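You operate a simulated robot arm through the tools that you are given. There is no shell and no other tool. Be economical: measure what you need, move in short steps, check, and stop when the job is done.

The job below is to be done with a simulated robot arm. You get a single attempt, and the scene is never put back.

Task
Give the whole dose to the unit on the green charge plug alone.
Fine: park the other charge plug in its holder, shut the pack box lid, press the dose button once, hands off till it ends; then park the green plug too.
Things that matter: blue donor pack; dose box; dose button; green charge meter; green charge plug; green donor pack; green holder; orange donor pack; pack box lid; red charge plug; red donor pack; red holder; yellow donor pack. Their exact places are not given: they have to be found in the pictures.

It is judged by the outcome, as a careful person would: the job done as asked, and still so three seconds after it is handed in. It fails if anything else is knocked over, pushed out of place, dropped, spilled or broken. A push-on lid holds only when it is set on centred and level and pressed home; a screw cap is set on level and turned clockwise until tight.

Robot
A 7-joint arm with a fingered hand on a trunk, on a base that drives. Base frame: it is fixed to the floor where the robot stands at the start and does not move with it; the origin is under the middle of the robot, x ahead of it, y to its left, z up. Lengths are in m, angles in degrees, forces in N, time in s.
With the tool pointing down near the work surface it reaches from about 0.18 to 0.78 m from the robot's upright axis, wherever it stands. Its first joint turns from -69.0 to 172.0 degrees. Places, roughly: dose box [0.8, 0.1, 0.8]; dose button [1, 0.1, 0.9]; green charge meter [0.7, -0.1, 0.8]; green holder [0.7, 0, 0.8]; pack box lid [0.8, 0.4, 0.9]; red holder [0.5, 0, 0.8]. Payload 3.4 kg.
The TCP is the grasp point between the finger pads, 0.039 m short of the fingertips. In the tool frame z runs along the fingers and y along their closing line. Largest opening 0.18 m; the body of the gripper starts 0.111 m behind the TCP. The gripper is a hand of 3 fingers: y runs from the thumb to the fingers, the wrist lies at [0, 0, -0.262] in the tool frame, and closing takes about 1.5 s.
Orientation is that of the tool frame in the base frame, as a unit quaternion [x, y, z, w]. With the fingers straight down and closing along the base's y, the tool's x points along the base's -x, its y along +y and its z along -z.

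Tools
- The arm moves only by the tool servo_tool. Its argument "deltas" is a list of rows, each an object (a shift or turn left out is 0, a gripper value left out holds the last) with "travel": the shift along the tool's x, y, z in units of 400 mm (1.0 is 400 mm), a list of three; "dr": the turn, a rotation vector about the tool's x, y, z in units of 180 degrees (1.0 is 180 degrees), a list of three; "grip": the opening, from 0 (shut) to 1 (fully open). In form: [{"travel": [dx, dy, dz], "dr": [ax, ay, az], "grip": grip}, ...]. A call has 1 to 12 rows; each row is the pose to reach, as a shift and turn from the pose commanded when the call began, along the tool's axes at that moment. A call with a number of a shift or a turn outside -1 to 1 is refused whole. A row lasts 0.2 s, in which the tool goes at most 0.05 m and 8.6 degrees; a call with a longer step from one row to the next is refused whole, and so is a gripper value outside its range. A pose out of reach is approached as far as the arm can. The call stops where the force on the tool passes 40 N (or 10 N more than at its start, if that is more) or the arm is blocked; 0.2 s more then pass. The fingers move at their own pace (about 0.072 m/s each) and stop on an object; they squeeze with about 25 N. The grip force told is the motor's: it shows also when the fingers shut on nothing. Time passes only in rows, and 0.2 s behind the last, so rows that repeat a pose let the fingers close. It gives the time, the measured TCP pose, the force on the tool (base axes), the opening and the grip force at its end, in the units of the frame above (readings bear some noise), with the torque about the TCP (base axes, N m) and any sound that the robot's microphone picked up.
- Cameras (640 x 400 px; columns grow to the right, rows downward): "scene" is now at [0.1872, 0.0177, 1.7354]; the picture's right is [0.42, -0.91, -0.00], its down [-0.76, -0.35, -0.55] and it looks along [0.50, 0.23, -0.83] (base axes); focal length 263 px, centre (320, 200). "wrist" rides on the gripper at [0.062, -0.036, -0.128] in the tool frame; the picture's right is [0.50, 0.87, 0.00], its down [-0.75, 0.44, -0.49] and it looks along [-0.43, 0.25, 0.87] (tool axes); focal length 226 px, centre (320, 200).
- camera(camera): a new picture of that camera. It takes no simulated time.
- slide_trunk(by): slides the trunk up (or, below 0, down) by that many m; the arm and the scene camera ride with it, the base frame stays. It gives what a move gives, with no picture.
- roll_base(legs): drives the robot by 1 to 6 legs, each [ahead, left, turn to the left] in m, m and degrees, along the robot's own axes; the way and the turn of a leg run together, so that a leg with both is an arc; at most 1.5 m and 180 degrees a leg. The arm and the cameras ride along, it lands a little off, and it stops where it bumps. It gives what a move gives.
- hand_shape(shape): the hand has 3 fingers and takes this shape, open, in about a second: jaw (thumb against the fingers, like two jaws); tri (thumb and two fingers); tip (a fingertip pinch); poke (one finger out to press); point (the index stretched); flat (the hand flat); cup (the hand cupped); fist (a fist). The gripper value then closes the fingers along that shape, each until it touches; the sizes above hold for jaw. It gives what a move gives, with no picture.
- turn_head(pan, tilt): turns the head with the scene camera to pan (to the left, within 143 degrees either way) and tilt (down, from -29 to 69), counted from straight ahead of the robot. It gives what a move gives.
- locate(camera, pixels): for up to 12 pixels [column, row] of the newest picture of that camera ("zoom" is the newest enlarged one), the place [x, y, z] in the base frame of the surface seen there, good to about 0.003 m, but the place of the scene camera against the robot may be out by one fixed shift of up to 0.018 m in any direction. It takes no simulated time.
- inspect(camera, box): a new picture of the part [left, top, right, bottom] of that camera's present view, enlarged. It takes no simulated time.
- job_done(): hands the job in; it is judged then, once.

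Keep the steps short. Do not move on a guess: measure, check each grasp and each placing, and mend mistakes. In all there are 80 turns and 68 pictures (those below and enlarged ones count). Leave the gripper open and the arm clear of the work at the hand-in unless told otherwise, and finish with a single line.

The tools are called after ">>>" by a JSON object that holds its "fn" and its "kwargs". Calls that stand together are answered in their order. servo_tool: Moves the arm, as the interface text tells. Its arguments: {"type":"object","properties":{"deltas":{"type":"array"}},"required":["deltas"]} The other tools are called the same way: slide_trunk (by) slides the trunk up or down; hand_shape (shape) gives the hand a shape; roll_base (legs) drives the base; turn_head (pan, tilt) turns the head that bears the scene camera; camera (camera) takes a picture; locate (camera, pixels) gives the place of the surface under pixels of a picture; inspect (camera, box) takes an enlarged picture of a part of a camera's view; job_done () hands the job in.

At the start:

```text
t: 0.0
tcp_pos: [0.4085, 0.1719, 1.2936]
tool_rot: [0.0, 1.0, 0.001, 0.0]
contact_force: [-0.7, -0.2, -0.4]
moment: [0.02, 0.02, -0.01]
finger_gap: 0.1799
finger_force: 0.1
shape: jaw
trunk travel left (down, up): [-0.225, 0.317]
robot x, y, heading: [0.0018, -0.0023, -0.1]
head pan, tilt: [24.6, 56.2]
```

scene: 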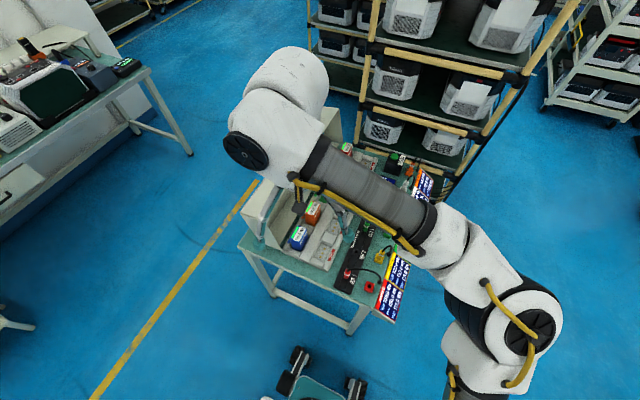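
wrist: 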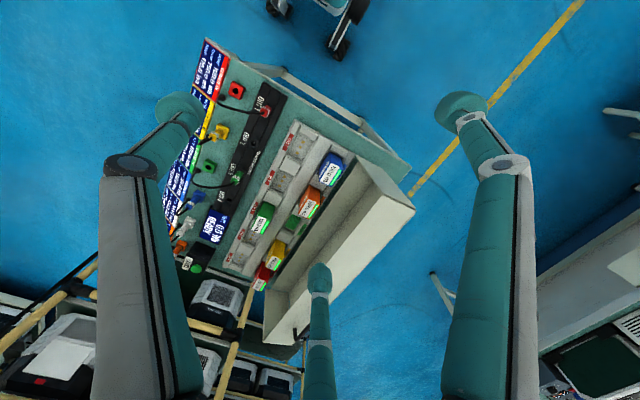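

I'll enlarge the wrist view of the bench to identify the parts.

>>> {"fn": "inspect", "kwargs": {"camera": "wrist", "box": [160, 30, 420, 350]}}

>>> {"fn": "inspect", "kwargs": {"camera": "scene", "box": [230, 120, 450, 330]}}

```text
1.25 times, centred on (290, 190) of wrist
```

zoom: 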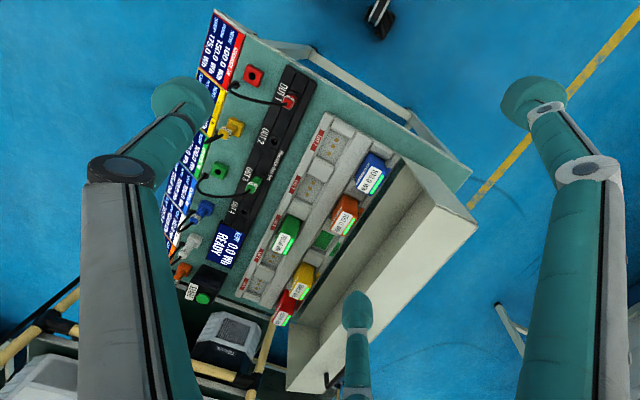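

```text
1.90 times, centred on (340, 225) of scene
```

zoom: 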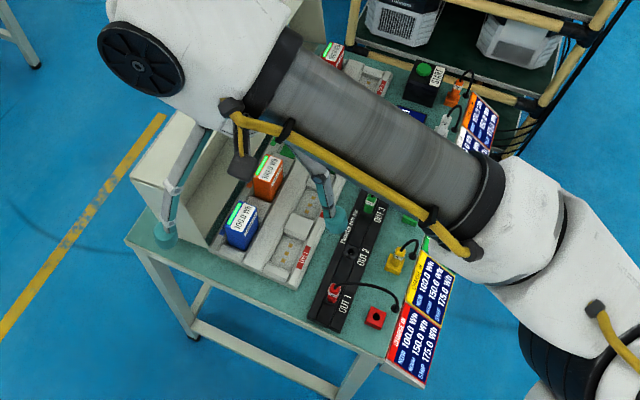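

I see two cabled plugs on OUT1 (red) and OUT3 (green). I'll locate key points in the wrist view, then move for a better look.

>>> {"fn": "camera", "kwargs": {"camera": "wrist"}}

>>> {"fn": "locate", "kwargs": {"camera": "wrist", "pixels": [[263, 111], [237, 178], [235, 89], [207, 165], [220, 132], [195, 268], [331, 168], [310, 203], [262, 218], [410, 210], [205, 40], [409, 162]]}}

>>> {"fn": "servo_tool", "kwargs": {"deltas": [{"travel": [0, -0.12, 0]}, {"travel": [0, -0.24, 0]}, {"travel": [0, -0.36, 0]}, {"travel": [0, -0.48, 0]}, {"travel": [0, -0.55, 0]}]}}

>>> {"fn": "camera", "kwargs": {"camera": "wrist"}}

>>> {"fn": "camera", "kwargs": {"camera": "scene"}}

```text
63 pictures are left
```

wrist: 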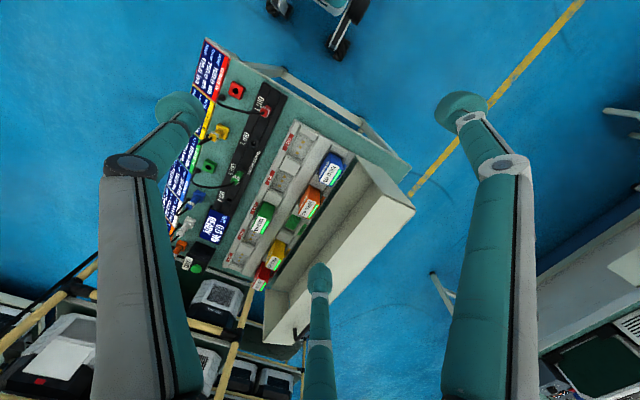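

```text
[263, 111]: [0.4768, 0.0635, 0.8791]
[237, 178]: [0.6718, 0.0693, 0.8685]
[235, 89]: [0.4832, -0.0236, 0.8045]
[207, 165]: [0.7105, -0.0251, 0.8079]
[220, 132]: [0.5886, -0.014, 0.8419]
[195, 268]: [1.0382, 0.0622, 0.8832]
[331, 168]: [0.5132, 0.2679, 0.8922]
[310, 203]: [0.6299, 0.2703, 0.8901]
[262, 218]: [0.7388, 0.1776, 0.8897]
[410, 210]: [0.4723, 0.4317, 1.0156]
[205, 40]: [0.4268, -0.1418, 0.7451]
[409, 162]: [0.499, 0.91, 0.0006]
```

```text
t: 1.2
tcp_pos: [0.4053, -0.0477, 1.2955]
tool_rot: [0.0, 1.0, 0.001, 0.001]
contact_force: [0.5, 0.9, 0.2]
moment: [0.0, 0.01, -0.01]
finger_gap: 0.18
finger_force: 0.1
shape: jaw
trunk travel left (down, up): [-0.225, 0.317]
robot x, y, heading: [-0.0006, 0.0055, 0.2]
head pan, tilt: [24.6, 56.2]
```

```text
62 pictures are left
```

wrist: 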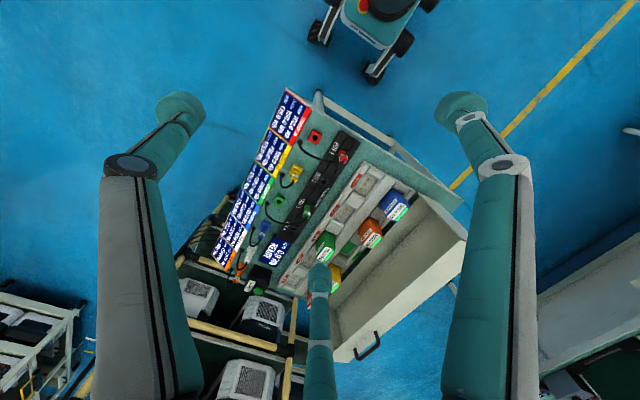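

```text
61 pictures are left
```

scene: 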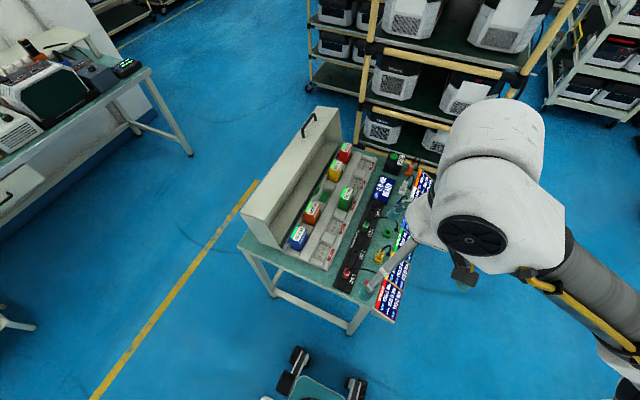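

>>> {"fn": "inspect", "kwargs": {"camera": "scene", "box": [310, 130, 440, 330]}}

>>> {"fn": "inspect", "kwargs": {"camera": "wrist", "box": [200, 80, 370, 190]}}

>>> {"fn": "inspect", "kwargs": {"camera": "wrist", "box": [170, 180, 340, 290]}}

```text
2.00 times, centred on (375, 230) of scene
```

zoom: 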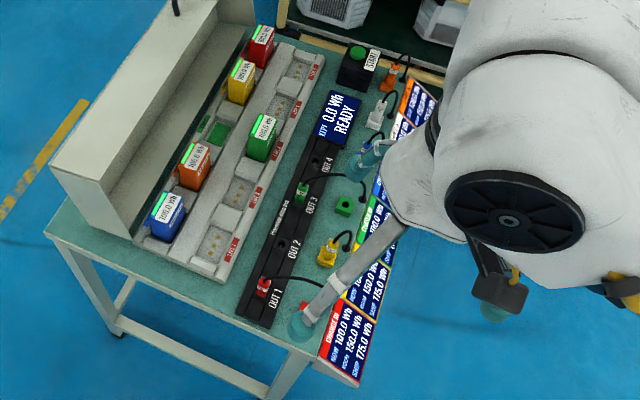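

```text
3.64 times, centred on (285, 135) of wrist
```

zoom: 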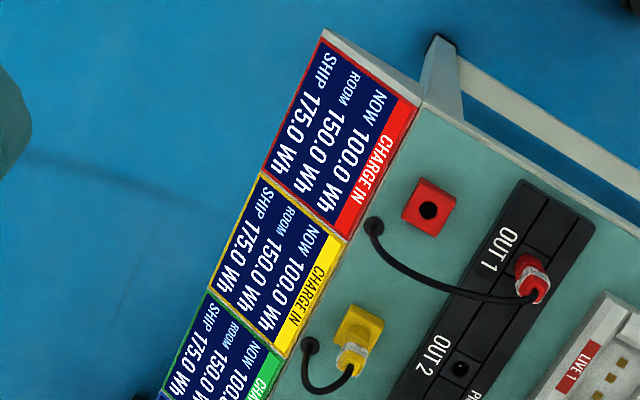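

```text
3.64 times, centred on (255, 235) of wrist
```

zoom: 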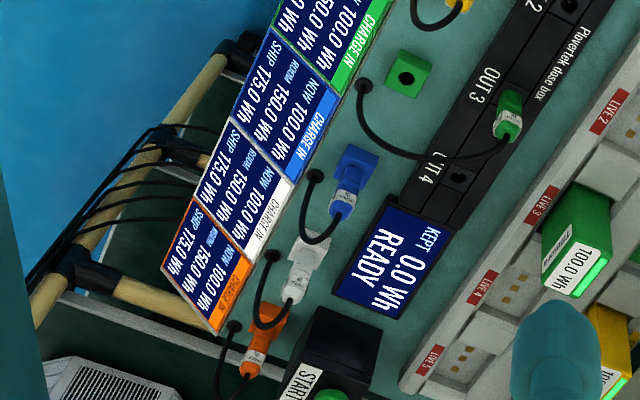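

Layout is clear: red plug in OUT1, green in OUT3, lid standing open. I'll locate lid, handle, plugs and holders.

>>> {"fn": "locate", "kwargs": {"camera": "wrist", "pixels": [[467, 240], [358, 357], [378, 338], [362, 352], [335, 360], [342, 157], [316, 136], [307, 212], [280, 202], [248, 286], [405, 213], [330, 335]]}}

>>> {"fn": "locate", "kwargs": {"camera": "scene", "pixels": [[308, 120], [302, 132], [314, 115], [334, 108], [340, 140], [347, 274], [364, 226], [387, 231], [393, 163], [388, 154], [245, 218], [300, 140]]}}

>>> {"fn": "inspect", "kwargs": {"camera": "scene", "box": [230, 90, 370, 260]}}

```text
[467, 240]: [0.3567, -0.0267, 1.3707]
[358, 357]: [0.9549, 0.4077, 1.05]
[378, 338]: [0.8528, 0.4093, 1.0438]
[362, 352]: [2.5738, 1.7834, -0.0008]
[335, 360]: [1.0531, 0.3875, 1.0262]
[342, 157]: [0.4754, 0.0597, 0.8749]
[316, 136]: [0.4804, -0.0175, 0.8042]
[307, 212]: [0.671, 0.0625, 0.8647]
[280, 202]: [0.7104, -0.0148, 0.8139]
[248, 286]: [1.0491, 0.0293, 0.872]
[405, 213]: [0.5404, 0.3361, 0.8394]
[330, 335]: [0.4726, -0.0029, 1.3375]
```

```text
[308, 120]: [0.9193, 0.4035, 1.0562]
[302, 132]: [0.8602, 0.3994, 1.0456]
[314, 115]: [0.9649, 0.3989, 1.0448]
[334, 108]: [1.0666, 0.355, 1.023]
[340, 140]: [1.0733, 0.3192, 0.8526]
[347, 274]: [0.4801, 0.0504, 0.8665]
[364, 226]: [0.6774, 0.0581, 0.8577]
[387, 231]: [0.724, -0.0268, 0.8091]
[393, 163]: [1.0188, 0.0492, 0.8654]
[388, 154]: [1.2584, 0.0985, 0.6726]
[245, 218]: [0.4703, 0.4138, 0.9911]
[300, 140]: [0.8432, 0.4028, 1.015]
```

```text
2.35 times, centred on (300, 175) of scene
```

zoom: 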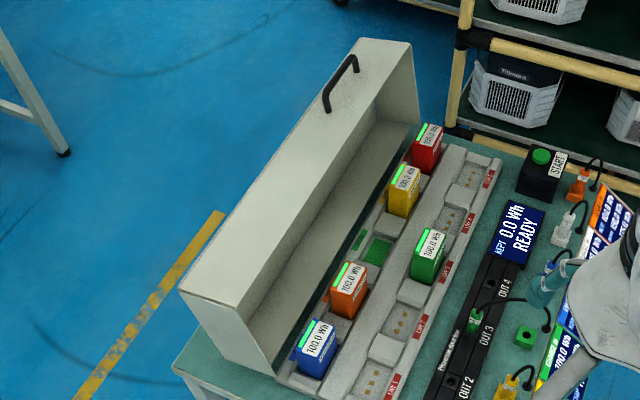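

Next I lower the hand above the red plug area for a close view.

>>> {"fn": "servo_tool", "kwargs": {"deltas": [{"travel": [0, 0.01, 0.12]}, {"travel": [0, 0.02, 0.24]}, {"travel": [0, 0.03, 0.36]}, {"travel": [0, 0.04, 0.48]}, {"travel": [0, 0.045, 0.6]}, {"travel": [0, 0.045, 0.66]}]}}

>>> {"fn": "camera", "kwargs": {"camera": "wrist"}}

>>> {"fn": "inspect", "kwargs": {"camera": "scene", "box": [220, 300, 420, 400]}}

```text
t: 2.6
tcp_pos: [0.4044, -0.0287, 1.0299]
tool_rot: [0.0, 1.0, 0.001, 0.0]
contact_force: [0.3, 0.1, 0.2]
moment: [0.02, 0.01, 0.01]
finger_gap: 0.1802
finger_force: 0.0
shape: jaw
trunk travel left (down, up): [-0.225, 0.317]
robot x, y, heading: [-0.0008, -0.0022, 0.2]
head pan, tilt: [24.6, 56.2]
```

```text
56 pictures are left
```

wrist: 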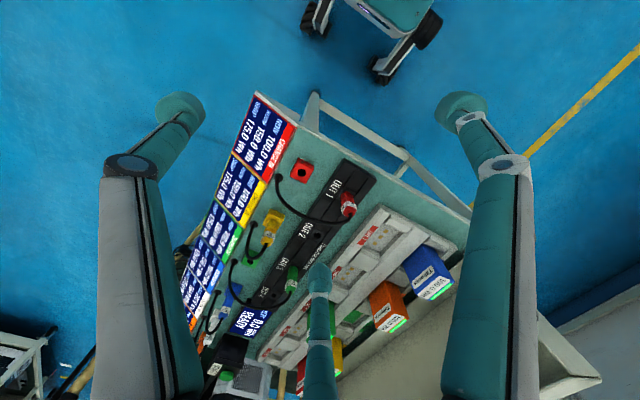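

```text
3.20 times, centred on (320, 350) of scene
```

zoom: 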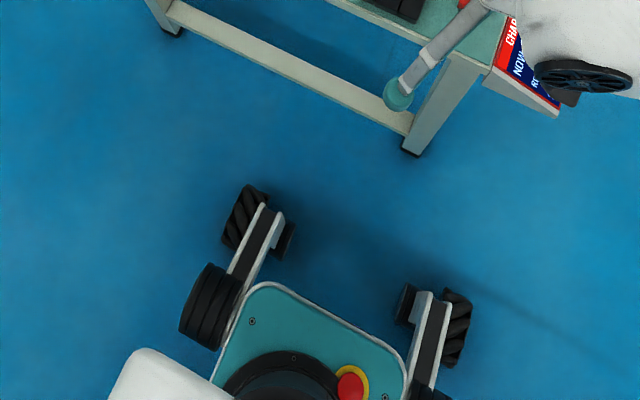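

>>> {"fn": "locate", "kwargs": {"camera": "zoom", "pixels": [[245, 190], [455, 295], [290, 60], [405, 118], [440, 110], [175, 30], [300, 300]]}}

>>> {"fn": "locate", "kwargs": {"camera": "wrist", "pixels": [[347, 197], [351, 212], [346, 206], [302, 170], [304, 174], [311, 165], [294, 172], [300, 160], [360, 185], [345, 165], [292, 275]]}}

>>> {"fn": "inspect", "kwargs": {"camera": "wrist", "box": [260, 130, 400, 230]}}

```text
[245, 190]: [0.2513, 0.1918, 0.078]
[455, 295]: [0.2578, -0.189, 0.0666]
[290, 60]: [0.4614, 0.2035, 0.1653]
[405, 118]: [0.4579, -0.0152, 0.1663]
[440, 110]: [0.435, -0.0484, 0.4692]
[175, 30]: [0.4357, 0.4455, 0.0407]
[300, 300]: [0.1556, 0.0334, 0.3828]
```

```text
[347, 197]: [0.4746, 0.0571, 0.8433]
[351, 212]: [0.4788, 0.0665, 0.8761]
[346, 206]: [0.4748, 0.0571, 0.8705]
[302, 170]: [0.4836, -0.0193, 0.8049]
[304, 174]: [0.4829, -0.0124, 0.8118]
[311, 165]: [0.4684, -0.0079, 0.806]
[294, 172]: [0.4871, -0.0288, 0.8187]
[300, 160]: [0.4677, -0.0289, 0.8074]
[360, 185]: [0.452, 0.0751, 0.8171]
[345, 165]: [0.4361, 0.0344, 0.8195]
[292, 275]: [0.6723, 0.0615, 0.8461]
```

```text
4.00 times, centred on (330, 180) of wrist
```

zoom: 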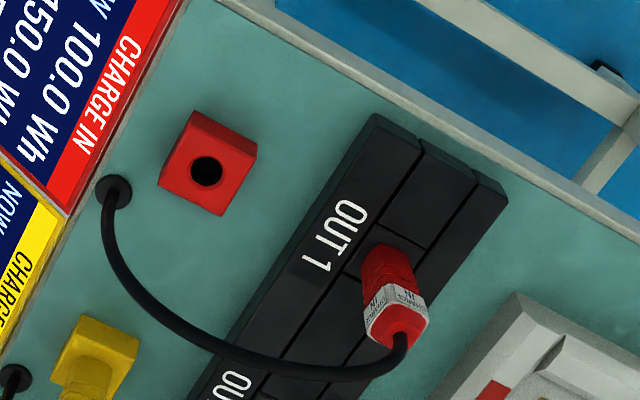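

Base may move ~0.12 m ahead before the bench beam (x≈0.44). Now I test the "tip" hand shape in the air, nearly closed, to see where the fingers meet; and locate the cable.

>>> {"fn": "locate", "kwargs": {"camera": "zoom", "pixels": [[405, 345], [395, 360], [350, 374], [300, 372], [230, 355], [150, 290], [115, 200], [400, 322], [385, 255], [207, 170], [222, 140], [190, 200]]}}

>>> {"fn": "hand_shape", "kwargs": {"shape": "tip"}}

>>> {"fn": "camera", "kwargs": {"camera": "wrist"}}

>>> {"fn": "servo_tool", "kwargs": {"deltas": [{"grip": 0.2}, {"grip": 0.2}, {"grip": 0.2}, {"grip": 0.2}, {"grip": 0.2}, {"grip": 0.2}, {"grip": 0.2}]}}

>>> {"fn": "camera", "kwargs": {"camera": "wrist"}}

```text
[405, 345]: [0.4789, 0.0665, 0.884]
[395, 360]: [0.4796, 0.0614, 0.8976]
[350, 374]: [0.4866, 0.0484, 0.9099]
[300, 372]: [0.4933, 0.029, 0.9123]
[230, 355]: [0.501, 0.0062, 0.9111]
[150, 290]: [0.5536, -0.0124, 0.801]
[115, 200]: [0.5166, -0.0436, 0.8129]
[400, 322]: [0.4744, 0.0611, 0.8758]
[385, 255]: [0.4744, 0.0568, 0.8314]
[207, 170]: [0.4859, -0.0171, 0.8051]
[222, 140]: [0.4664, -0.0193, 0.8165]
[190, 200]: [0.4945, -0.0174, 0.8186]
```

```text
t: 3.5
tcp_pos: [0.4051, -0.0286, 1.0306]
tool_rot: [0.0, 1.0, 0.0, 0.001]
contact_force: [0.6, 0.4, 0.2]
moment: [0.0, -0.03, 0.0]
finger_gap: 0.1799
finger_force: 0.0
shape: tip
trunk travel left (down, up): [-0.225, 0.317]
robot x, y, heading: [0.0014, 0.0038, 0.0]
head pan, tilt: [24.6, 56.2]
```

```text
53 pictures are left
```

wrist: 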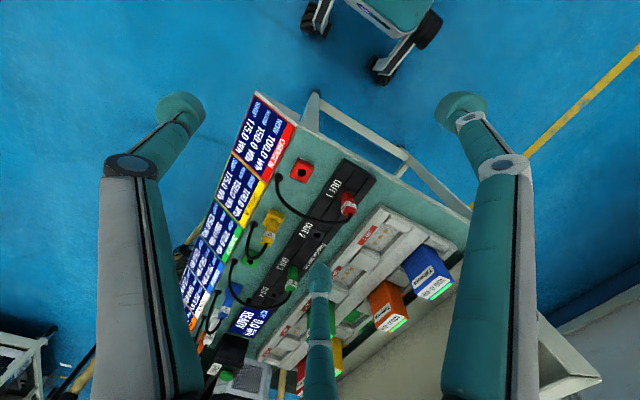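

```text
t: 5.1
tcp_pos: [0.4058, -0.0288, 1.0302]
tool_rot: [0.001, 1.0, 0.001, 0.0]
contact_force: [-0.3, -0.3, -0.1]
moment: [-0.01, -0.03, 0.02]
finger_gap: 0.0366
finger_force: 0.1
shape: tip
trunk travel left (down, up): [-0.225, 0.317]
robot x, y, heading: [0.0, -0.0043, -0.1]
head pan, tilt: [24.6, 56.2]
```

```text
52 pictures are left
```

wrist: 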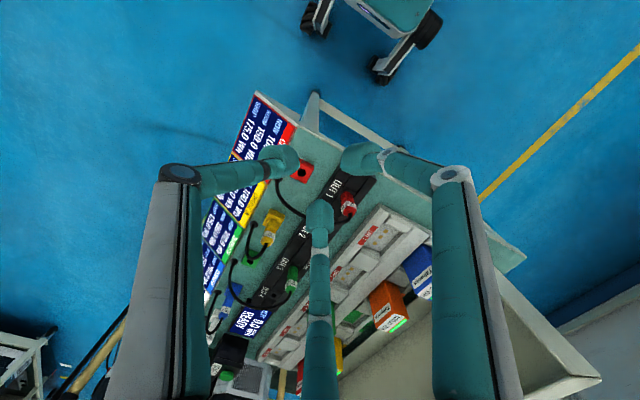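

The tip shape is a three-finger converging pinch (thumb at −y, fingers at ±x). The plug's cable leaves at about −70°, so I turn the hand 40° clockwise so the cable passes between fingers, and move above the plug with a moderate opening.

>>> {"fn": "servo_tool", "kwargs": {"deltas": [{"travel": [-0.04, 0.05, 0], "dr": [0, 0, 0.0445], "grip": 0.4}, {"travel": [-0.08, 0.1, 0], "dr": [0, 0, 0.089], "grip": 0.4}, {"travel": [-0.12, 0.15, 0], "dr": [0, 0, 0.1335], "grip": 0.4}, {"travel": [-0.16, 0.2, 0], "dr": [0, 0, 0.178], "grip": 0.4}, {"travel": [-0.184, 0.232, 0], "dr": [0, 0, 0.222], "grip": 0.4}, {"travel": [-0.184, 0.232, 0], "dr": [0, 0, 0.222], "grip": 0.4}]}}

>>> {"fn": "camera", "kwargs": {"camera": "wrist"}}

```text
t: 6.5
tcp_pos: [0.4802, 0.0647, 1.0317]
tool_rot: [0.343, 0.939, 0.001, 0.001]
contact_force: [0.2, -0.2, -0.6]
moment: [0.01, -0.02, -0.01]
finger_gap: 0.0715
finger_force: 0.1
shape: tip
trunk travel left (down, up): [-0.225, 0.317]
robot x, y, heading: [0.0033, -0.0031, 0.1]
head pan, tilt: [24.6, 56.2]
```

```text
51 pictures are left
```

wrist: 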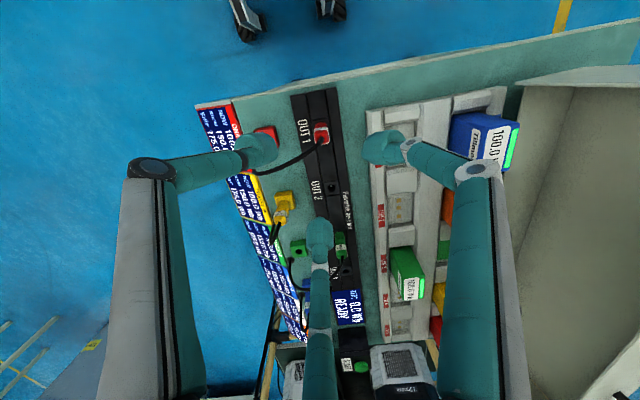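

>>> {"fn": "locate", "kwargs": {"camera": "wrist", "pixels": [[321, 126], [316, 133], [327, 133], [321, 138], [321, 144], [300, 157], [283, 167], [270, 170]]}}

>>> {"fn": "inspect", "kwargs": {"camera": "wrist", "box": [240, 100, 400, 200]}}

```text
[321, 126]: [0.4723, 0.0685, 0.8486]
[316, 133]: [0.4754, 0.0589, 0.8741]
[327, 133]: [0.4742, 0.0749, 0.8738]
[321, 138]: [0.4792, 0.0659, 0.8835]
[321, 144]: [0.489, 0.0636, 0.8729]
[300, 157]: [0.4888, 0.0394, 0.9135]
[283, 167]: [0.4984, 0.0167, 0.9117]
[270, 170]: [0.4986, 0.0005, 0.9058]
```

```text
4.00 times, centred on (320, 150) of wrist
```

zoom: 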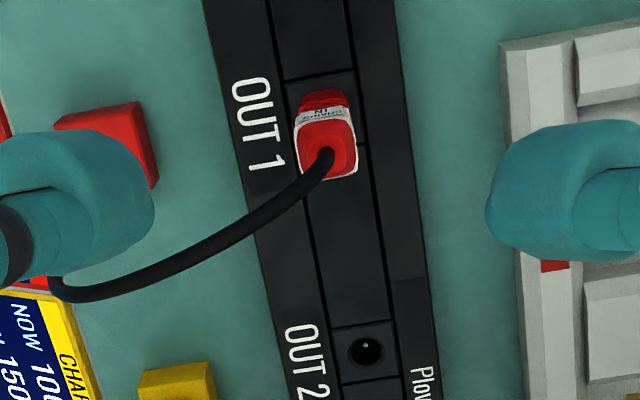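

The plug is a 16 mm square at about (0.481, 0.067), top z≈0.877. The present hand angle puts fingers on two faces and the thumb on the opposite corner, with the cable free. I descend around it.

>>> {"fn": "servo_tool", "kwargs": {"deltas": [{"travel": [0, 0.0055, 0.1]}, {"travel": [0, 0.0055, 0.2]}, {"travel": [0, 0.0055, 0.28]}, {"travel": [0, 0.0055, 0.34]}, {"travel": [0, 0.0055, 0.38]}, {"travel": [0, 0.0055, 0.408]}, {"travel": [0, 0.0055, 0.408]}]}}

>>> {"fn": "camera", "kwargs": {"camera": "wrist"}}

```text
t: 8.1
tcp_pos: [0.4802, 0.066, 0.8679]
tool_rot: [0.342, 0.94, 0.001, 0.001]
contact_force: [0.6, -0.5, 1.0]
moment: [-0.01, -0.03, -0.02]
finger_gap: 0.0716
finger_force: 0.1
shape: tip
trunk travel left (down, up): [-0.225, 0.317]
robot x, y, heading: [-0.0039, 0.004, -0.2]
head pan, tilt: [24.6, 56.2]
```

```text
49 pictures are left
```

wrist: 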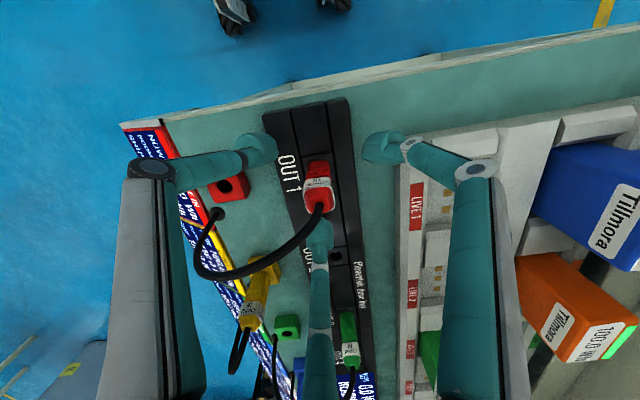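

Clear all round. Closing the fingers.

>>> {"fn": "servo_tool", "kwargs": {"deltas": [{"grip": 0}, {"grip": 0}, {"grip": 0}, {"grip": 0}, {"grip": 0}, {"grip": 0}]}}

>>> {"fn": "inspect", "kwargs": {"camera": "wrist", "box": [220, 120, 420, 270]}}

```text
t: 9.5
tcp_pos: [0.4809, 0.0666, 0.8691]
tool_rot: [0.342, 0.94, 0.0, 0.0]
contact_force: [-0.8, -0.3, -3.0]
moment: [0.02, 0.01, -0.04]
finger_gap: 0.0128
finger_force: 25.0
shape: tip
trunk travel left (down, up): [-0.225, 0.317]
robot x, y, heading: [-0.0007, -0.0028, -0.2]
head pan, tilt: [24.6, 56.2]
```

```text
2.67 times, centred on (320, 195) of wrist
```

zoom: 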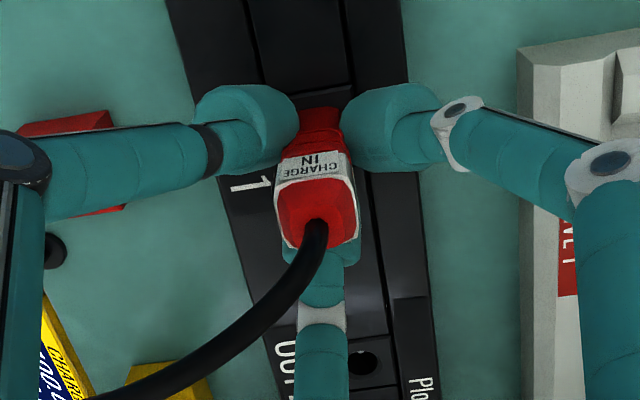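

Held firmly (gap 13 mm, 25 N). Pulling straight up.

>>> {"fn": "servo_tool", "kwargs": {"deltas": [{"travel": [0, 0, -0.02]}, {"travel": [0, 0, -0.04]}, {"travel": [0, 0, -0.07]}, {"travel": [0, 0, -0.1]}, {"travel": [0, 0, -0.14]}, {"travel": [0, 0, -0.14]}]}}

>>> {"fn": "camera", "kwargs": {"camera": "wrist"}}

>>> {"fn": "inspect", "kwargs": {"camera": "scene", "box": [300, 200, 420, 330]}}

```text
t: 10.9
tcp_pos: [0.4813, 0.0655, 0.9242]
tool_rot: [0.343, 0.939, 0.001, 0.001]
contact_force: [0.2, 0.4, -0.7]
moment: [-0.03, -0.03, -0.01]
finger_gap: 0.0128
finger_force: 25.0
shape: tip
trunk travel left (down, up): [-0.225, 0.317]
robot x, y, heading: [-0.0036, 0.0004, 0.1]
head pan, tilt: [24.6, 56.2]
```

```text
47 pictures are left
```

wrist: 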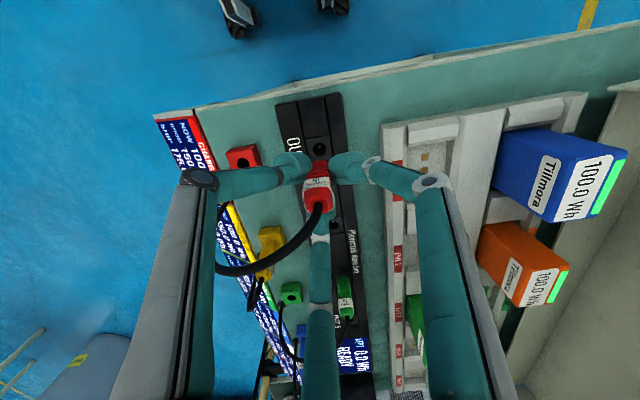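

```text
3.08 times, centred on (360, 265) of scene
```

zoom: 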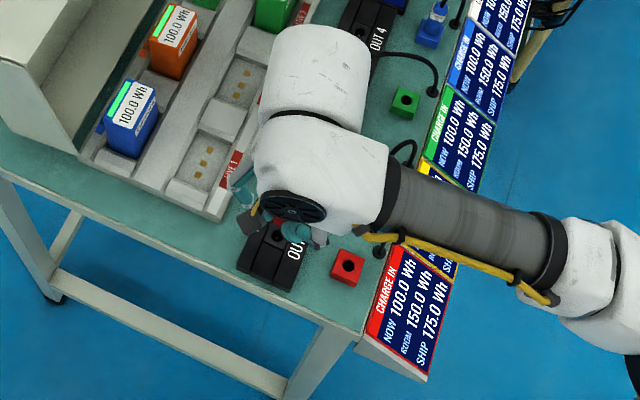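

Plug is out. I measure the red holder hole relative to the OUT1 hole, and the parked yellow plug's height for depth reference.

>>> {"fn": "inspect", "kwargs": {"camera": "wrist", "box": [200, 110, 360, 210]}}

>>> {"fn": "locate", "kwargs": {"camera": "wrist", "pixels": [[320, 150], [311, 149], [328, 149], [228, 152], [255, 146], [262, 163], [233, 170]]}}

```text
4.00 times, centred on (280, 160) of wrist
```

zoom: 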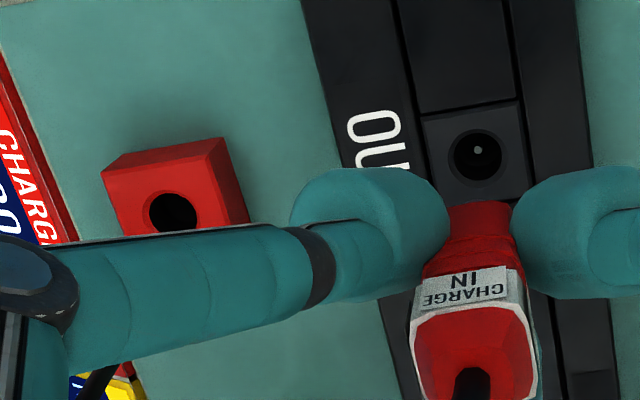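

```text
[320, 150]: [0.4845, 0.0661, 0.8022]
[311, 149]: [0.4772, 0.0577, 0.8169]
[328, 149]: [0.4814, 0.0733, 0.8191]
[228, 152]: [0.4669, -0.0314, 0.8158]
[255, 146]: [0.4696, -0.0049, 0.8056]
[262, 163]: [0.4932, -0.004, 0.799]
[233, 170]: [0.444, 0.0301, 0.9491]
```

>>> {"fn": "locate", "kwargs": {"camera": "zoom", "pixels": [[142, 212], [206, 212], [175, 185], [110, 178], [235, 150], [120, 225], [242, 205], [447, 155], [510, 155], [478, 125], [478, 188], [225, 142]]}}

```text
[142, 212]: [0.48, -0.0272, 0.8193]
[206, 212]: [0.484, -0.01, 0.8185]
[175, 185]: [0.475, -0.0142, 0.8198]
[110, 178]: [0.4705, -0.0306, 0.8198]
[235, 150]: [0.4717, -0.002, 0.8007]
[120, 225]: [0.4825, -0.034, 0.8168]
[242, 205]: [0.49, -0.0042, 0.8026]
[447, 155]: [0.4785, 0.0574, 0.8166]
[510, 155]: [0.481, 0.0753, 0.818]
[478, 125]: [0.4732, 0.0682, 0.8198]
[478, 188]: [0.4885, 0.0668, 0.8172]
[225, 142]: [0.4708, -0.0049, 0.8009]
```

Holder hole centre ≈ (0.4825, −0.0185), rim z≈0.819, same height as the OUT1 face. Moving over it.

>>> {"fn": "servo_tool", "kwargs": {"deltas": [{"travel": [0, 0, -0.04]}, {"travel": [-0.045, -0.053, -0.04]}, {"travel": [-0.09, -0.106, -0.04]}, {"travel": [-0.136, -0.159, -0.04]}, {"travel": [-0.136, -0.159, -0.04]}]}}

>>> {"fn": "inspect", "kwargs": {"camera": "wrist", "box": [240, 100, 400, 200]}}

```text
t: 12.1
tcp_pos: [0.4808, -0.0168, 0.9403]
tool_rot: [0.342, 0.94, 0.001, 0.001]
contact_force: [-0.7, -0.2, -0.4]
moment: [-0.02, 0.01, 0.01]
finger_gap: 0.013
finger_force: 25.1
shape: tip
trunk travel left (down, up): [-0.225, 0.317]
robot x, y, heading: [0.001, 0.0006, -0.2]
head pan, tilt: [24.6, 56.2]
```

```text
4.00 times, centred on (320, 150) of wrist
```

zoom: 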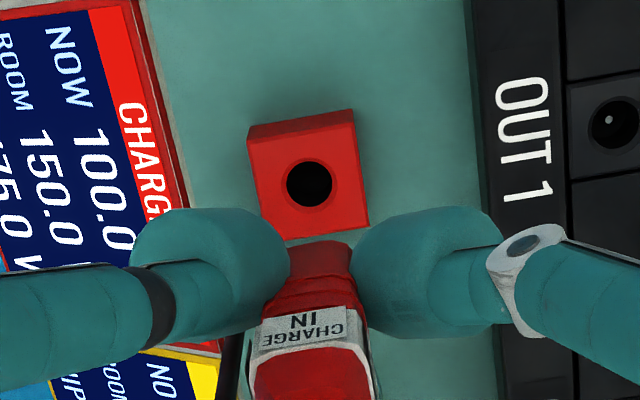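

>>> {"fn": "locate", "kwargs": {"camera": "zoom", "pixels": [[280, 183], [340, 183], [309, 155], [309, 212], [252, 142], [355, 124], [367, 222], [264, 236], [586, 128], [612, 92], [612, 157]]}}

```text
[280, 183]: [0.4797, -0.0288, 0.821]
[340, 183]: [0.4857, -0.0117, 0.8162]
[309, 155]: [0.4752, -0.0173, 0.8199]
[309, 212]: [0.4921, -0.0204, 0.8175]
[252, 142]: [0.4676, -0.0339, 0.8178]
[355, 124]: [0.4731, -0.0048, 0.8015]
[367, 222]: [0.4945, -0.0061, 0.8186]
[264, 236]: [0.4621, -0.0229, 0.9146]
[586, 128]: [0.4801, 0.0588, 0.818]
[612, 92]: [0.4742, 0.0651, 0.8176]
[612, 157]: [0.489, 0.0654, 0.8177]
```

Small correction, then lowering into the hole with force watch.

>>> {"fn": "servo_tool", "kwargs": {"deltas": [{"travel": [-0.006, -0.001, 0.0]}, {"travel": [-0.006, -0.001, 0.04]}, {"travel": [-0.006, -0.001, 0.07]}, {"travel": [-0.006, -0.001, 0.1]}, {"travel": [-0.006, -0.001, 0.12]}, {"travel": [-0.006, -0.001, 0.14]}, {"travel": [-0.006, -0.001, 0.155]}, {"travel": [-0.006, -0.001, 0.165]}, {"travel": [-0.006, -0.001, 0.173]}]}}

>>> {"fn": "camera", "kwargs": {"camera": "wrist"}}

```text
t: 14.1
tcp_pos: [0.4812, -0.0189, 0.871]
tool_rot: [0.342, 0.94, 0.002, 0.001]
contact_force: [0.6, 0.0, 1.7]
moment: [0.0, -0.01, 0.04]
finger_gap: 0.0127
finger_force: 25.7
shape: tip
trunk travel left (down, up): [-0.225, 0.317]
robot x, y, heading: [0.002, -0.0014, -0.2]
head pan, tilt: [24.6, 56.2]
```

```text
43 pictures are left
```

wrist: 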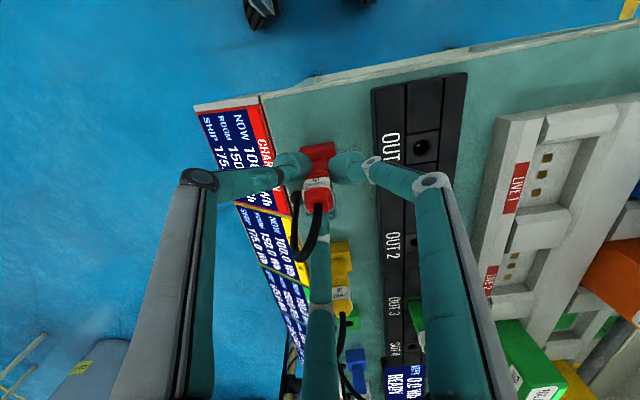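

It went in freely. A touch further to feel the seat.

>>> {"fn": "servo_tool", "kwargs": {"deltas": [{"travel": [0, 0, 0.005]}, {"travel": [0, 0, 0.01]}, {"travel": [0, 0, 0.015]}]}}

>>> {"fn": "inspect", "kwargs": {"camera": "wrist", "box": [240, 110, 400, 210]}}

```text
t: 14.9
tcp_pos: [0.4827, -0.0199, 0.8685]
tool_rot: [0.342, 0.94, 0.004, 0.003]
contact_force: [0.4, -0.3, 17.9]
moment: [-0.03, 0.08, -0.02]
finger_gap: 0.0134
finger_force: 25.0
shape: tip
trunk travel left (down, up): [-0.225, 0.317]
robot x, y, heading: [-0.0024, -0.0015, -0.2]
head pan, tilt: [24.6, 56.2]
```

```text
4.00 times, centred on (320, 160) of wrist
```

zoom: 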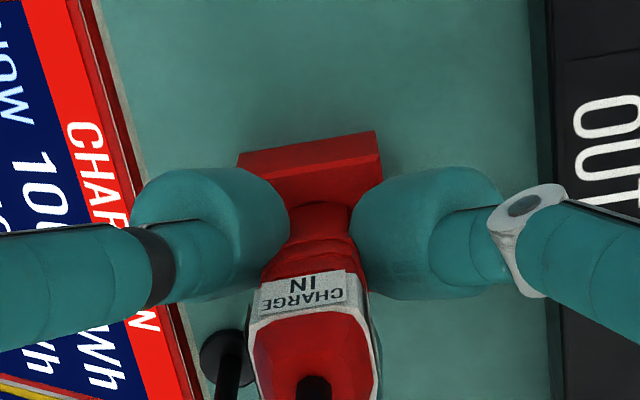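

Seated (18 N at z 0.8685, same as at OUT1). Relax, open, rise.

>>> {"fn": "servo_tool", "kwargs": {"deltas": [{"travel": [0, 0, -0.015]}, {"travel": [0, 0, -0.015], "grip": 0.4}, {"travel": [0, 0, -0.015], "grip": 0.4}, {"travel": [0, 0, -0.015], "grip": 0.4}, {"travel": [0, 0, -0.015], "grip": 0.4}, {"travel": [0, 0, -0.06], "grip": 0.4}, {"travel": [0, 0, -0.16], "grip": 0.4}, {"travel": [0, 0, -0.28], "grip": 0.4}, {"travel": [0, 0, -0.4], "grip": 0.4}]}}

>>> {"fn": "camera", "kwargs": {"camera": "wrist"}}

```text
t: 16.9
tcp_pos: [0.4812, -0.0202, 1.026]
tool_rot: [0.342, 0.94, 0.0, 0.001]
contact_force: [-0.3, 0.7, 0.2]
moment: [-0.03, -0.02, 0.01]
finger_gap: 0.0718
finger_force: 0.1
shape: tip
trunk travel left (down, up): [-0.225, 0.317]
robot x, y, heading: [-0.0008, -0.0025, 0.2]
head pan, tilt: [24.6, 56.2]
```

```text
41 pictures are left
```

wrist: 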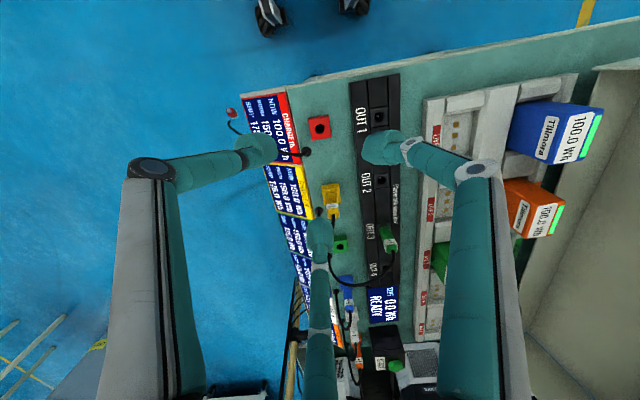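

The plug came out of the holder, now lying near the meter panel edge. Looking.

>>> {"fn": "locate", "kwargs": {"camera": "wrist", "pixels": [[232, 112], [230, 122], [240, 130], [305, 152], [318, 127]]}}

>>> {"fn": "inspect", "kwargs": {"camera": "wrist", "box": [190, 80, 350, 180]}}

>>> {"fn": "turn_head", "kwargs": {"pan": -5, "tilt": 60}}

>>> {"fn": "camera", "kwargs": {"camera": "scene"}}

```text
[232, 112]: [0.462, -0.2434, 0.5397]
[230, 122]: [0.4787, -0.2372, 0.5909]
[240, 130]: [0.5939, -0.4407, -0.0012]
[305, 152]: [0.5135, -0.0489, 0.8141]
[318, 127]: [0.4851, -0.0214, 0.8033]
```

```text
4.00 times, centred on (270, 130) of wrist
```

zoom: 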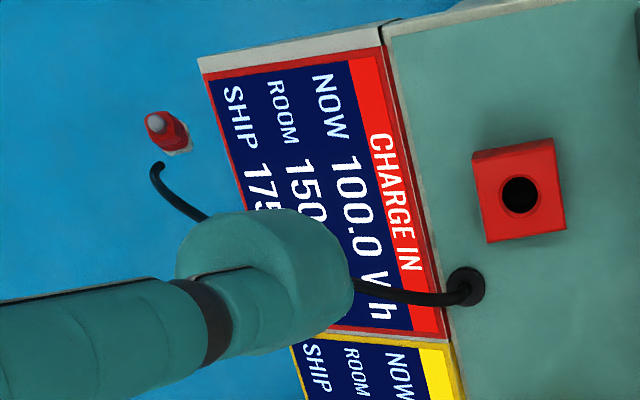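

```text
t: 17.8
tcp_pos: [0.4837, -0.0194, 1.0253]
tool_rot: [0.342, 0.94, 0.001, -0.001]
contact_force: [-0.3, 0.3, 0.3]
moment: [0.0, 0.02, -0.02]
finger_gap: 0.0719
finger_force: 0.1
shape: tip
trunk travel left (down, up): [-0.225, 0.317]
robot x, y, heading: [-0.0015, 0.0009, -0.2]
head pan, tilt: [-5.0, 60.0]
```

```text
39 pictures are left
```

scene: 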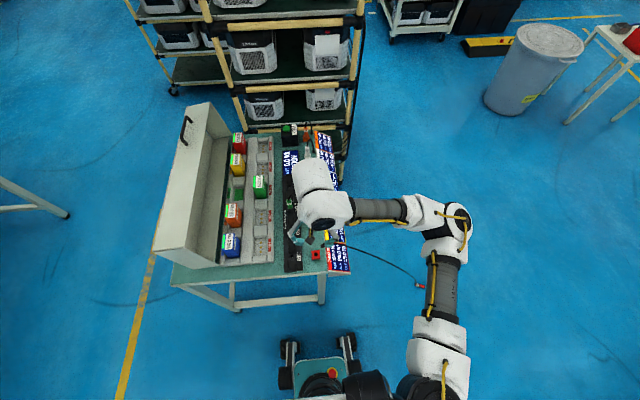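

The cable must have hooked on a finger and flung the plug; it hangs off the edge. I check whether it has settled.

>>> {"fn": "servo_tool", "kwargs": {"deltas": [{"travel": [0, 0, 0]}, {"travel": [0, 0, 0]}, {"travel": [0, 0, 0]}, {"travel": [0, 0, 0]}, {"travel": [0, 0, 0]}]}}

>>> {"fn": "inspect", "kwargs": {"camera": "scene", "box": [260, 180, 460, 305]}}

```text
t: 19.0
tcp_pos: [0.4838, -0.0202, 1.0264]
tool_rot: [0.341, 0.94, 0.0, 0.0]
contact_force: [0.4, 0.7, -0.7]
moment: [-0.02, -0.01, -0.04]
finger_gap: 0.0717
finger_force: 0.1
shape: tip
trunk travel left (down, up): [-0.225, 0.317]
robot x, y, heading: [-0.0021, 0.0042, 0.5]
head pan, tilt: [-5.0, 60.0]
```

```text
3.20 times, centred on (360, 242) of scene
```

zoom: 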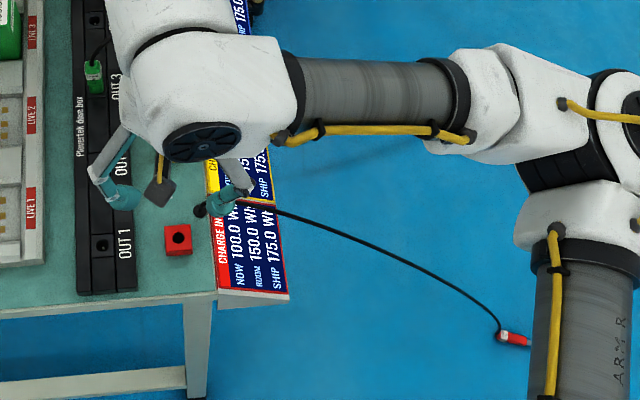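

>>> {"fn": "locate", "kwargs": {"camera": "zoom", "pixels": [[500, 335], [514, 338], [527, 342], [497, 320], [470, 290], [420, 255], [360, 228], [300, 213], [260, 206], [430, 330]]}}

>>> {"fn": "camera", "kwargs": {"camera": "wrist"}}

```text
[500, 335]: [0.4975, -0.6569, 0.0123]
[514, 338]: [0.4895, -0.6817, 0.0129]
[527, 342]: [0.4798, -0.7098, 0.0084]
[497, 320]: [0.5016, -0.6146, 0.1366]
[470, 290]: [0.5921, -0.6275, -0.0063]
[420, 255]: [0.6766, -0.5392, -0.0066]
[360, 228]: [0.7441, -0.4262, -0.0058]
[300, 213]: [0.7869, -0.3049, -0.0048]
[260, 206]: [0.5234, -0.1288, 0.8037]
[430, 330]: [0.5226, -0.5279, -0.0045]
```

```text
37 pictures are left
```

wrist: 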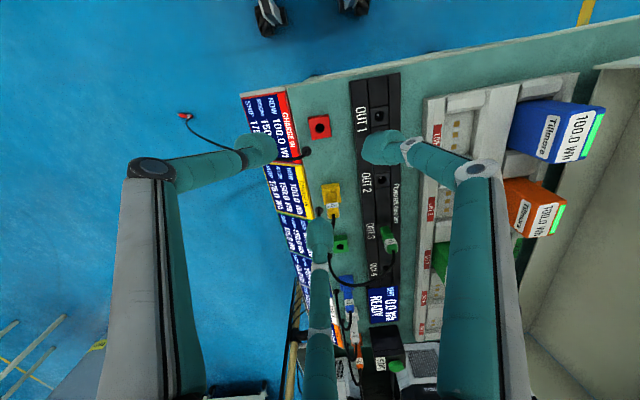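

The plug lies on the floor at about (0.49, −0.68). I'll recover it: raise the hand, strafe the base right so the plug is ahead, then lower the trunk and reach down. Later I'll carry it with the hand horizontal so the cable can't foul the fingers.

>>> {"fn": "servo_tool", "kwargs": {"deltas": [{"travel": [0, 0, -0.12]}, {"travel": [0, 0, -0.24]}, {"travel": [0, 0, -0.24]}]}}

>>> {"fn": "roll_base", "kwargs": {"legs": [[0, -0.64, 0]]}}

>>> {"fn": "slide_trunk", "kwargs": {"by": -0.22}}

>>> {"fn": "camera", "kwargs": {"camera": "wrist"}}

```text
t: 19.8
tcp_pos: [0.4836, -0.0212, 1.1215]
tool_rot: [0.342, 0.94, 0.001, 0.0]
contact_force: [-0.2, 1.0, 0.5]
moment: [-0.01, 0.04, 0.0]
finger_gap: 0.0717
finger_force: 0.0
shape: tip
trunk travel left (down, up): [-0.225, 0.317]
robot x, y, heading: [-0.0007, 0.0057, 0.1]
head pan, tilt: [-5.0, 60.0]
```

```text
t: 23.4
tcp_pos: [0.4794, -0.6534, 1.1212]
tool_rot: [0.345, 0.939, -0.003, 0.002]
contact_force: [-0.3, -0.2, 0.4]
moment: [-0.02, 0.03, -0.03]
finger_gap: 0.0716
finger_force: 0.0
shape: tip
trunk travel left (down, up): [-0.225, 0.317]
robot x, y, heading: [-0.0019, -0.6378, -0.3]
head pan, tilt: [-5.0, 60.0]
```

```text
t: 25.8
tcp_pos: [0.4768, -0.6593, 0.9032]
tool_rot: [0.344, 0.939, 0.0, 0.004]
contact_force: [0.2, -0.6, -0.1]
moment: [0.0, 0.01, -0.01]
finger_gap: 0.0718
finger_force: 0.1
shape: tip
trunk travel left (down, up): [-0.005, 0.537]
robot x, y, heading: [-0.0011, -0.6403, -0.3]
head pan, tilt: [-5.0, 60.0]
```

```text
36 pictures are left
```

wrist: 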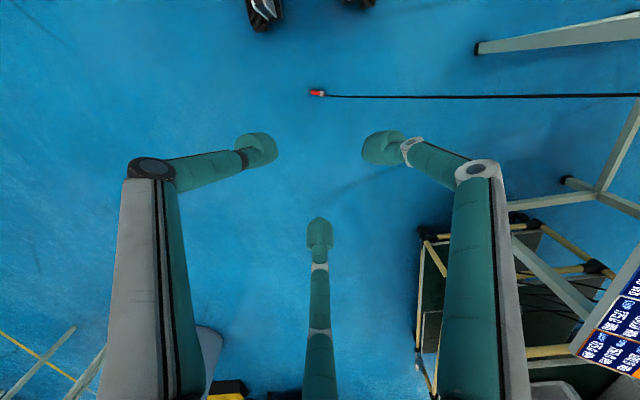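

Plug visible at (317, 92). Locate it, then yaw the hand ~+108° so that tool x lies along the plug nose, while descending.

>>> {"fn": "locate", "kwargs": {"camera": "wrist", "pixels": [[312, 91], [317, 92], [323, 94], [345, 96], [300, 110]]}}

>>> {"fn": "servo_tool", "kwargs": {"deltas": [{"travel": [0, 0, 0.08], "dr": [0, 0, -0.047]}, {"travel": [0, 0, 0.16], "dr": [0, 0, -0.094]}, {"travel": [0, 0, 0.24], "dr": [0, 0, -0.141]}, {"travel": [0, 0, 0.32], "dr": [0, 0, -0.188]}, {"travel": [0, 0, 0.4], "dr": [0, 0, -0.235]}, {"travel": [0, 0, 0.48], "dr": [0, 0, -0.282]}, {"travel": [0, 0, 0.56], "dr": [0, 0, -0.329]}, {"travel": [0, 0, 0.64], "dr": [0, 0, -0.376]}, {"travel": [0, 0, 0.72], "dr": [0, 0, -0.423]}, {"travel": [0, 0, 0.8], "dr": [0, 0, -0.47]}, {"travel": [0, 0, 0.88], "dr": [0, 0, -0.517]}, {"travel": [0, 0, 0.96], "dr": [0, 0, -0.56]}]}}

>>> {"fn": "camera", "kwargs": {"camera": "wrist"}}

```text
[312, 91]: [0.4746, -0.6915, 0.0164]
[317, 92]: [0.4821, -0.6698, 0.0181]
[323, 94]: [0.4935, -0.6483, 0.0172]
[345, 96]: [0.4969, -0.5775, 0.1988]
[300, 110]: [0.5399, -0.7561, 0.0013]
```

```text
t: 28.4
tcp_pos: [0.4783, -0.6594, 0.5172]
tool_rot: [-0.505, 0.863, -0.002, 0.001]
contact_force: [0.0, 0.2, -1.2]
moment: [-0.04, 0.0, 0.01]
finger_gap: 0.0719
finger_force: 0.0
shape: tip
out of reach, approached as far as the arm can: row 7, 8, 9, 10
trunk travel left (down, up): [-0.005, 0.537]
robot x, y, heading: [-0.0005, -0.6411, -0.5]
head pan, tilt: [-5.0, 60.0]
```

```text
35 pictures are left
```

wrist: 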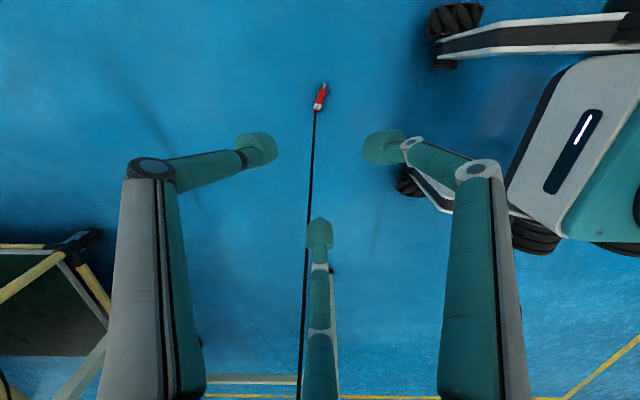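

Arm gets down fine. Continue down to about z 0.2 with small alignment.

>>> {"fn": "servo_tool", "kwargs": {"deltas": [{"travel": [0.005, -0.008, 0.1], "dr": [0, 0, -0.03]}, {"travel": [0.01, -0.016, 0.2], "dr": [0, 0, -0.03]}, {"travel": [0.0157, -0.023, 0.3], "dr": [0, 0, -0.03]}, {"travel": [0.0157, -0.023, 0.4], "dr": [0, 0, -0.03]}, {"travel": [0.0157, -0.023, 0.5], "dr": [0, 0, -0.03]}, {"travel": [0.0157, -0.023, 0.6], "dr": [0, 0, -0.03]}, {"travel": [0.0157, -0.023, 0.7], "dr": [0, 0, -0.03]}, {"travel": [0.0157, -0.023, 0.78], "dr": [0, 0, -0.03]}, {"travel": [0.0157, -0.023, 0.78], "dr": [0, 0, -0.03]}]}}

>>> {"fn": "camera", "kwargs": {"camera": "wrist"}}

```text
t: 30.4
tcp_pos: [0.4861, -0.6699, 0.2067]
tool_rot: [-0.543, 0.84, -0.001, 0.002]
contact_force: [0.6, -0.3, 0.2]
moment: [0.0, 0.0, -0.03]
finger_gap: 0.0722
finger_force: 0.3
shape: tip
trunk travel left (down, up): [-0.005, 0.537]
robot x, y, heading: [-0.001, -0.6396, -0.2]
head pan, tilt: [-5.0, 60.0]
```

```text
34 pictures are left
```

wrist: 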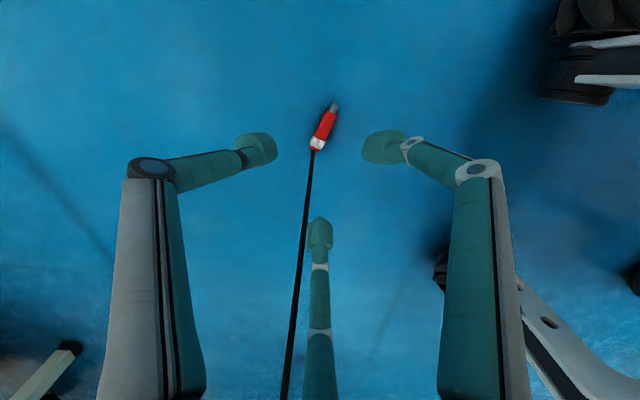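

>>> {"fn": "locate", "kwargs": {"camera": "wrist", "pixels": [[335, 105], [331, 114], [325, 125], [320, 136], [316, 147], [313, 160], [350, 130]]}}

>>> {"fn": "inspect", "kwargs": {"camera": "wrist", "box": [270, 85, 382, 155]}}

```text
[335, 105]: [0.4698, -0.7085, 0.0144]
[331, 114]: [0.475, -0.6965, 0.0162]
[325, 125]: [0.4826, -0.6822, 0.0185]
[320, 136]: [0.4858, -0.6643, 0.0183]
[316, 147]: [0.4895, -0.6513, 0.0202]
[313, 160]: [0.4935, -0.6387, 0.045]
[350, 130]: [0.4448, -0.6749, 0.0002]
```

```text
5.71 times, centred on (326, 120) of wrist
```

zoom: 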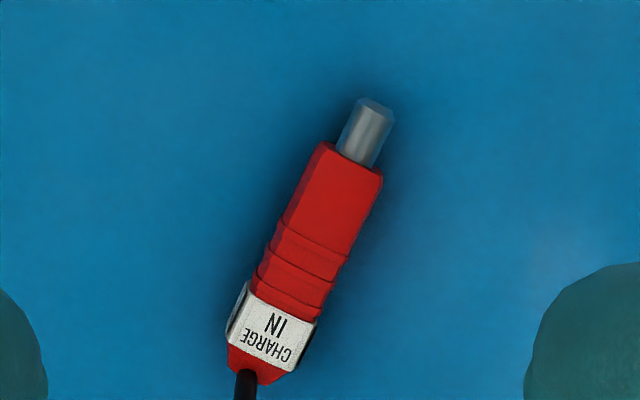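

Plug clear: pin 14 mm, body 55 mm, pointing −109°. I'll grip it a little behind its middle. Align yaw 5°, descend to the floor.

>>> {"fn": "servo_tool", "kwargs": {"deltas": [{"travel": [-0.0167, 0.0067, 0.08], "dr": [0, 0, -0.029]}, {"travel": [-0.0167, 0.0067, 0.16], "dr": [0, 0, -0.029]}, {"travel": [-0.0167, 0.0067, 0.24], "dr": [0, 0, -0.029]}, {"travel": [-0.0167, 0.0067, 0.3], "dr": [0, 0, -0.029]}, {"travel": [-0.0167, 0.0067, 0.34], "dr": [0, 0, -0.029]}, {"travel": [-0.0167, 0.0067, 0.37], "dr": [0, 0, -0.029]}, {"travel": [-0.0167, 0.0067, 0.39], "dr": [0, 0, -0.029]}, {"travel": [-0.0167, 0.0067, 0.4], "dr": [0, 0, -0.029]}]}}

>>> {"fn": "camera", "kwargs": {"camera": "wrist"}}

```text
t: 32.1
tcp_pos: [0.4861, -0.6635, 0.046]
tool_rot: [-0.581, 0.814, 0.0, 0.002]
contact_force: [-0.2, 0.4, 0.2]
moment: [0.01, 0.01, -0.01]
finger_gap: 0.0718
finger_force: 0.0
shape: tip
trunk travel left (down, up): [-0.005, 0.537]
robot x, y, heading: [-0.0056, -0.6403, -0.4]
head pan, tilt: [-5.0, 60.0]
```

```text
32 pictures are left
```

wrist: 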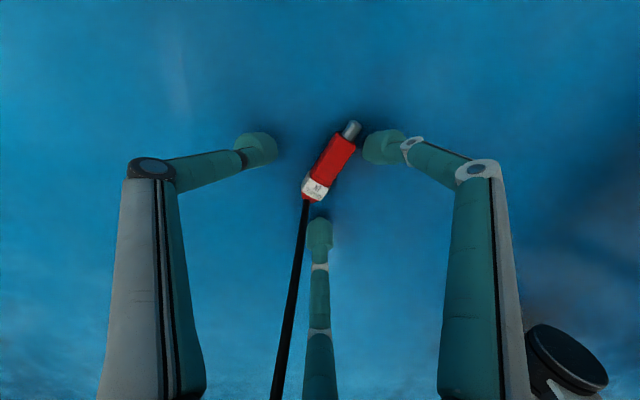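

Aligned. Nudge 3 mm forward along the plug, 3 mm lower, then close.

>>> {"fn": "servo_tool", "kwargs": {"deltas": [{"travel": [0.0075, 0, 0.008]}, {"travel": [0.0075, 0, 0.008], "grip": 0}, {"travel": [0.0075, 0, 0.008], "grip": 0}, {"travel": [0.0075, 0, 0.008], "grip": 0}, {"travel": [0.0075, 0, 0.008], "grip": 0}, {"travel": [0.0075, 0, 0.008], "grip": 0}, {"travel": [0.0075, 0, 0.008], "grip": 0}]}}

>>> {"fn": "inspect", "kwargs": {"camera": "wrist", "box": [220, 100, 420, 250]}}

```text
t: 33.8
tcp_pos: [0.4853, -0.667, 0.0439]
tool_rot: [-0.582, 0.813, -0.002, 0.002]
contact_force: [0.1, 0.4, -0.6]
moment: [0.0, 0.0, 0.0]
finger_gap: 0.0161
finger_force: 24.6
shape: tip
trunk travel left (down, up): [-0.005, 0.537]
robot x, y, heading: [-0.0003, -0.6429, -0.5]
head pan, tilt: [-5.0, 60.0]
```

```text
2.67 times, centred on (320, 175) of wrist
```

zoom: 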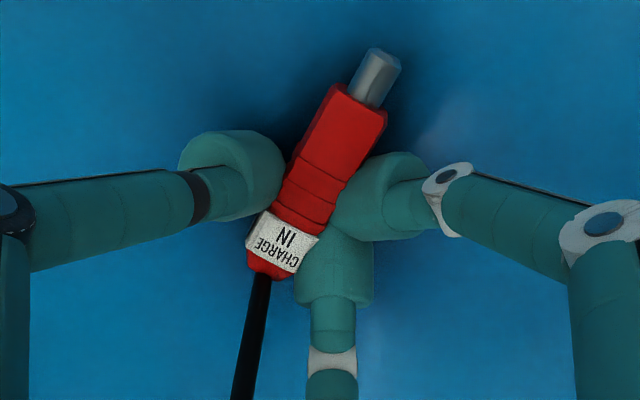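

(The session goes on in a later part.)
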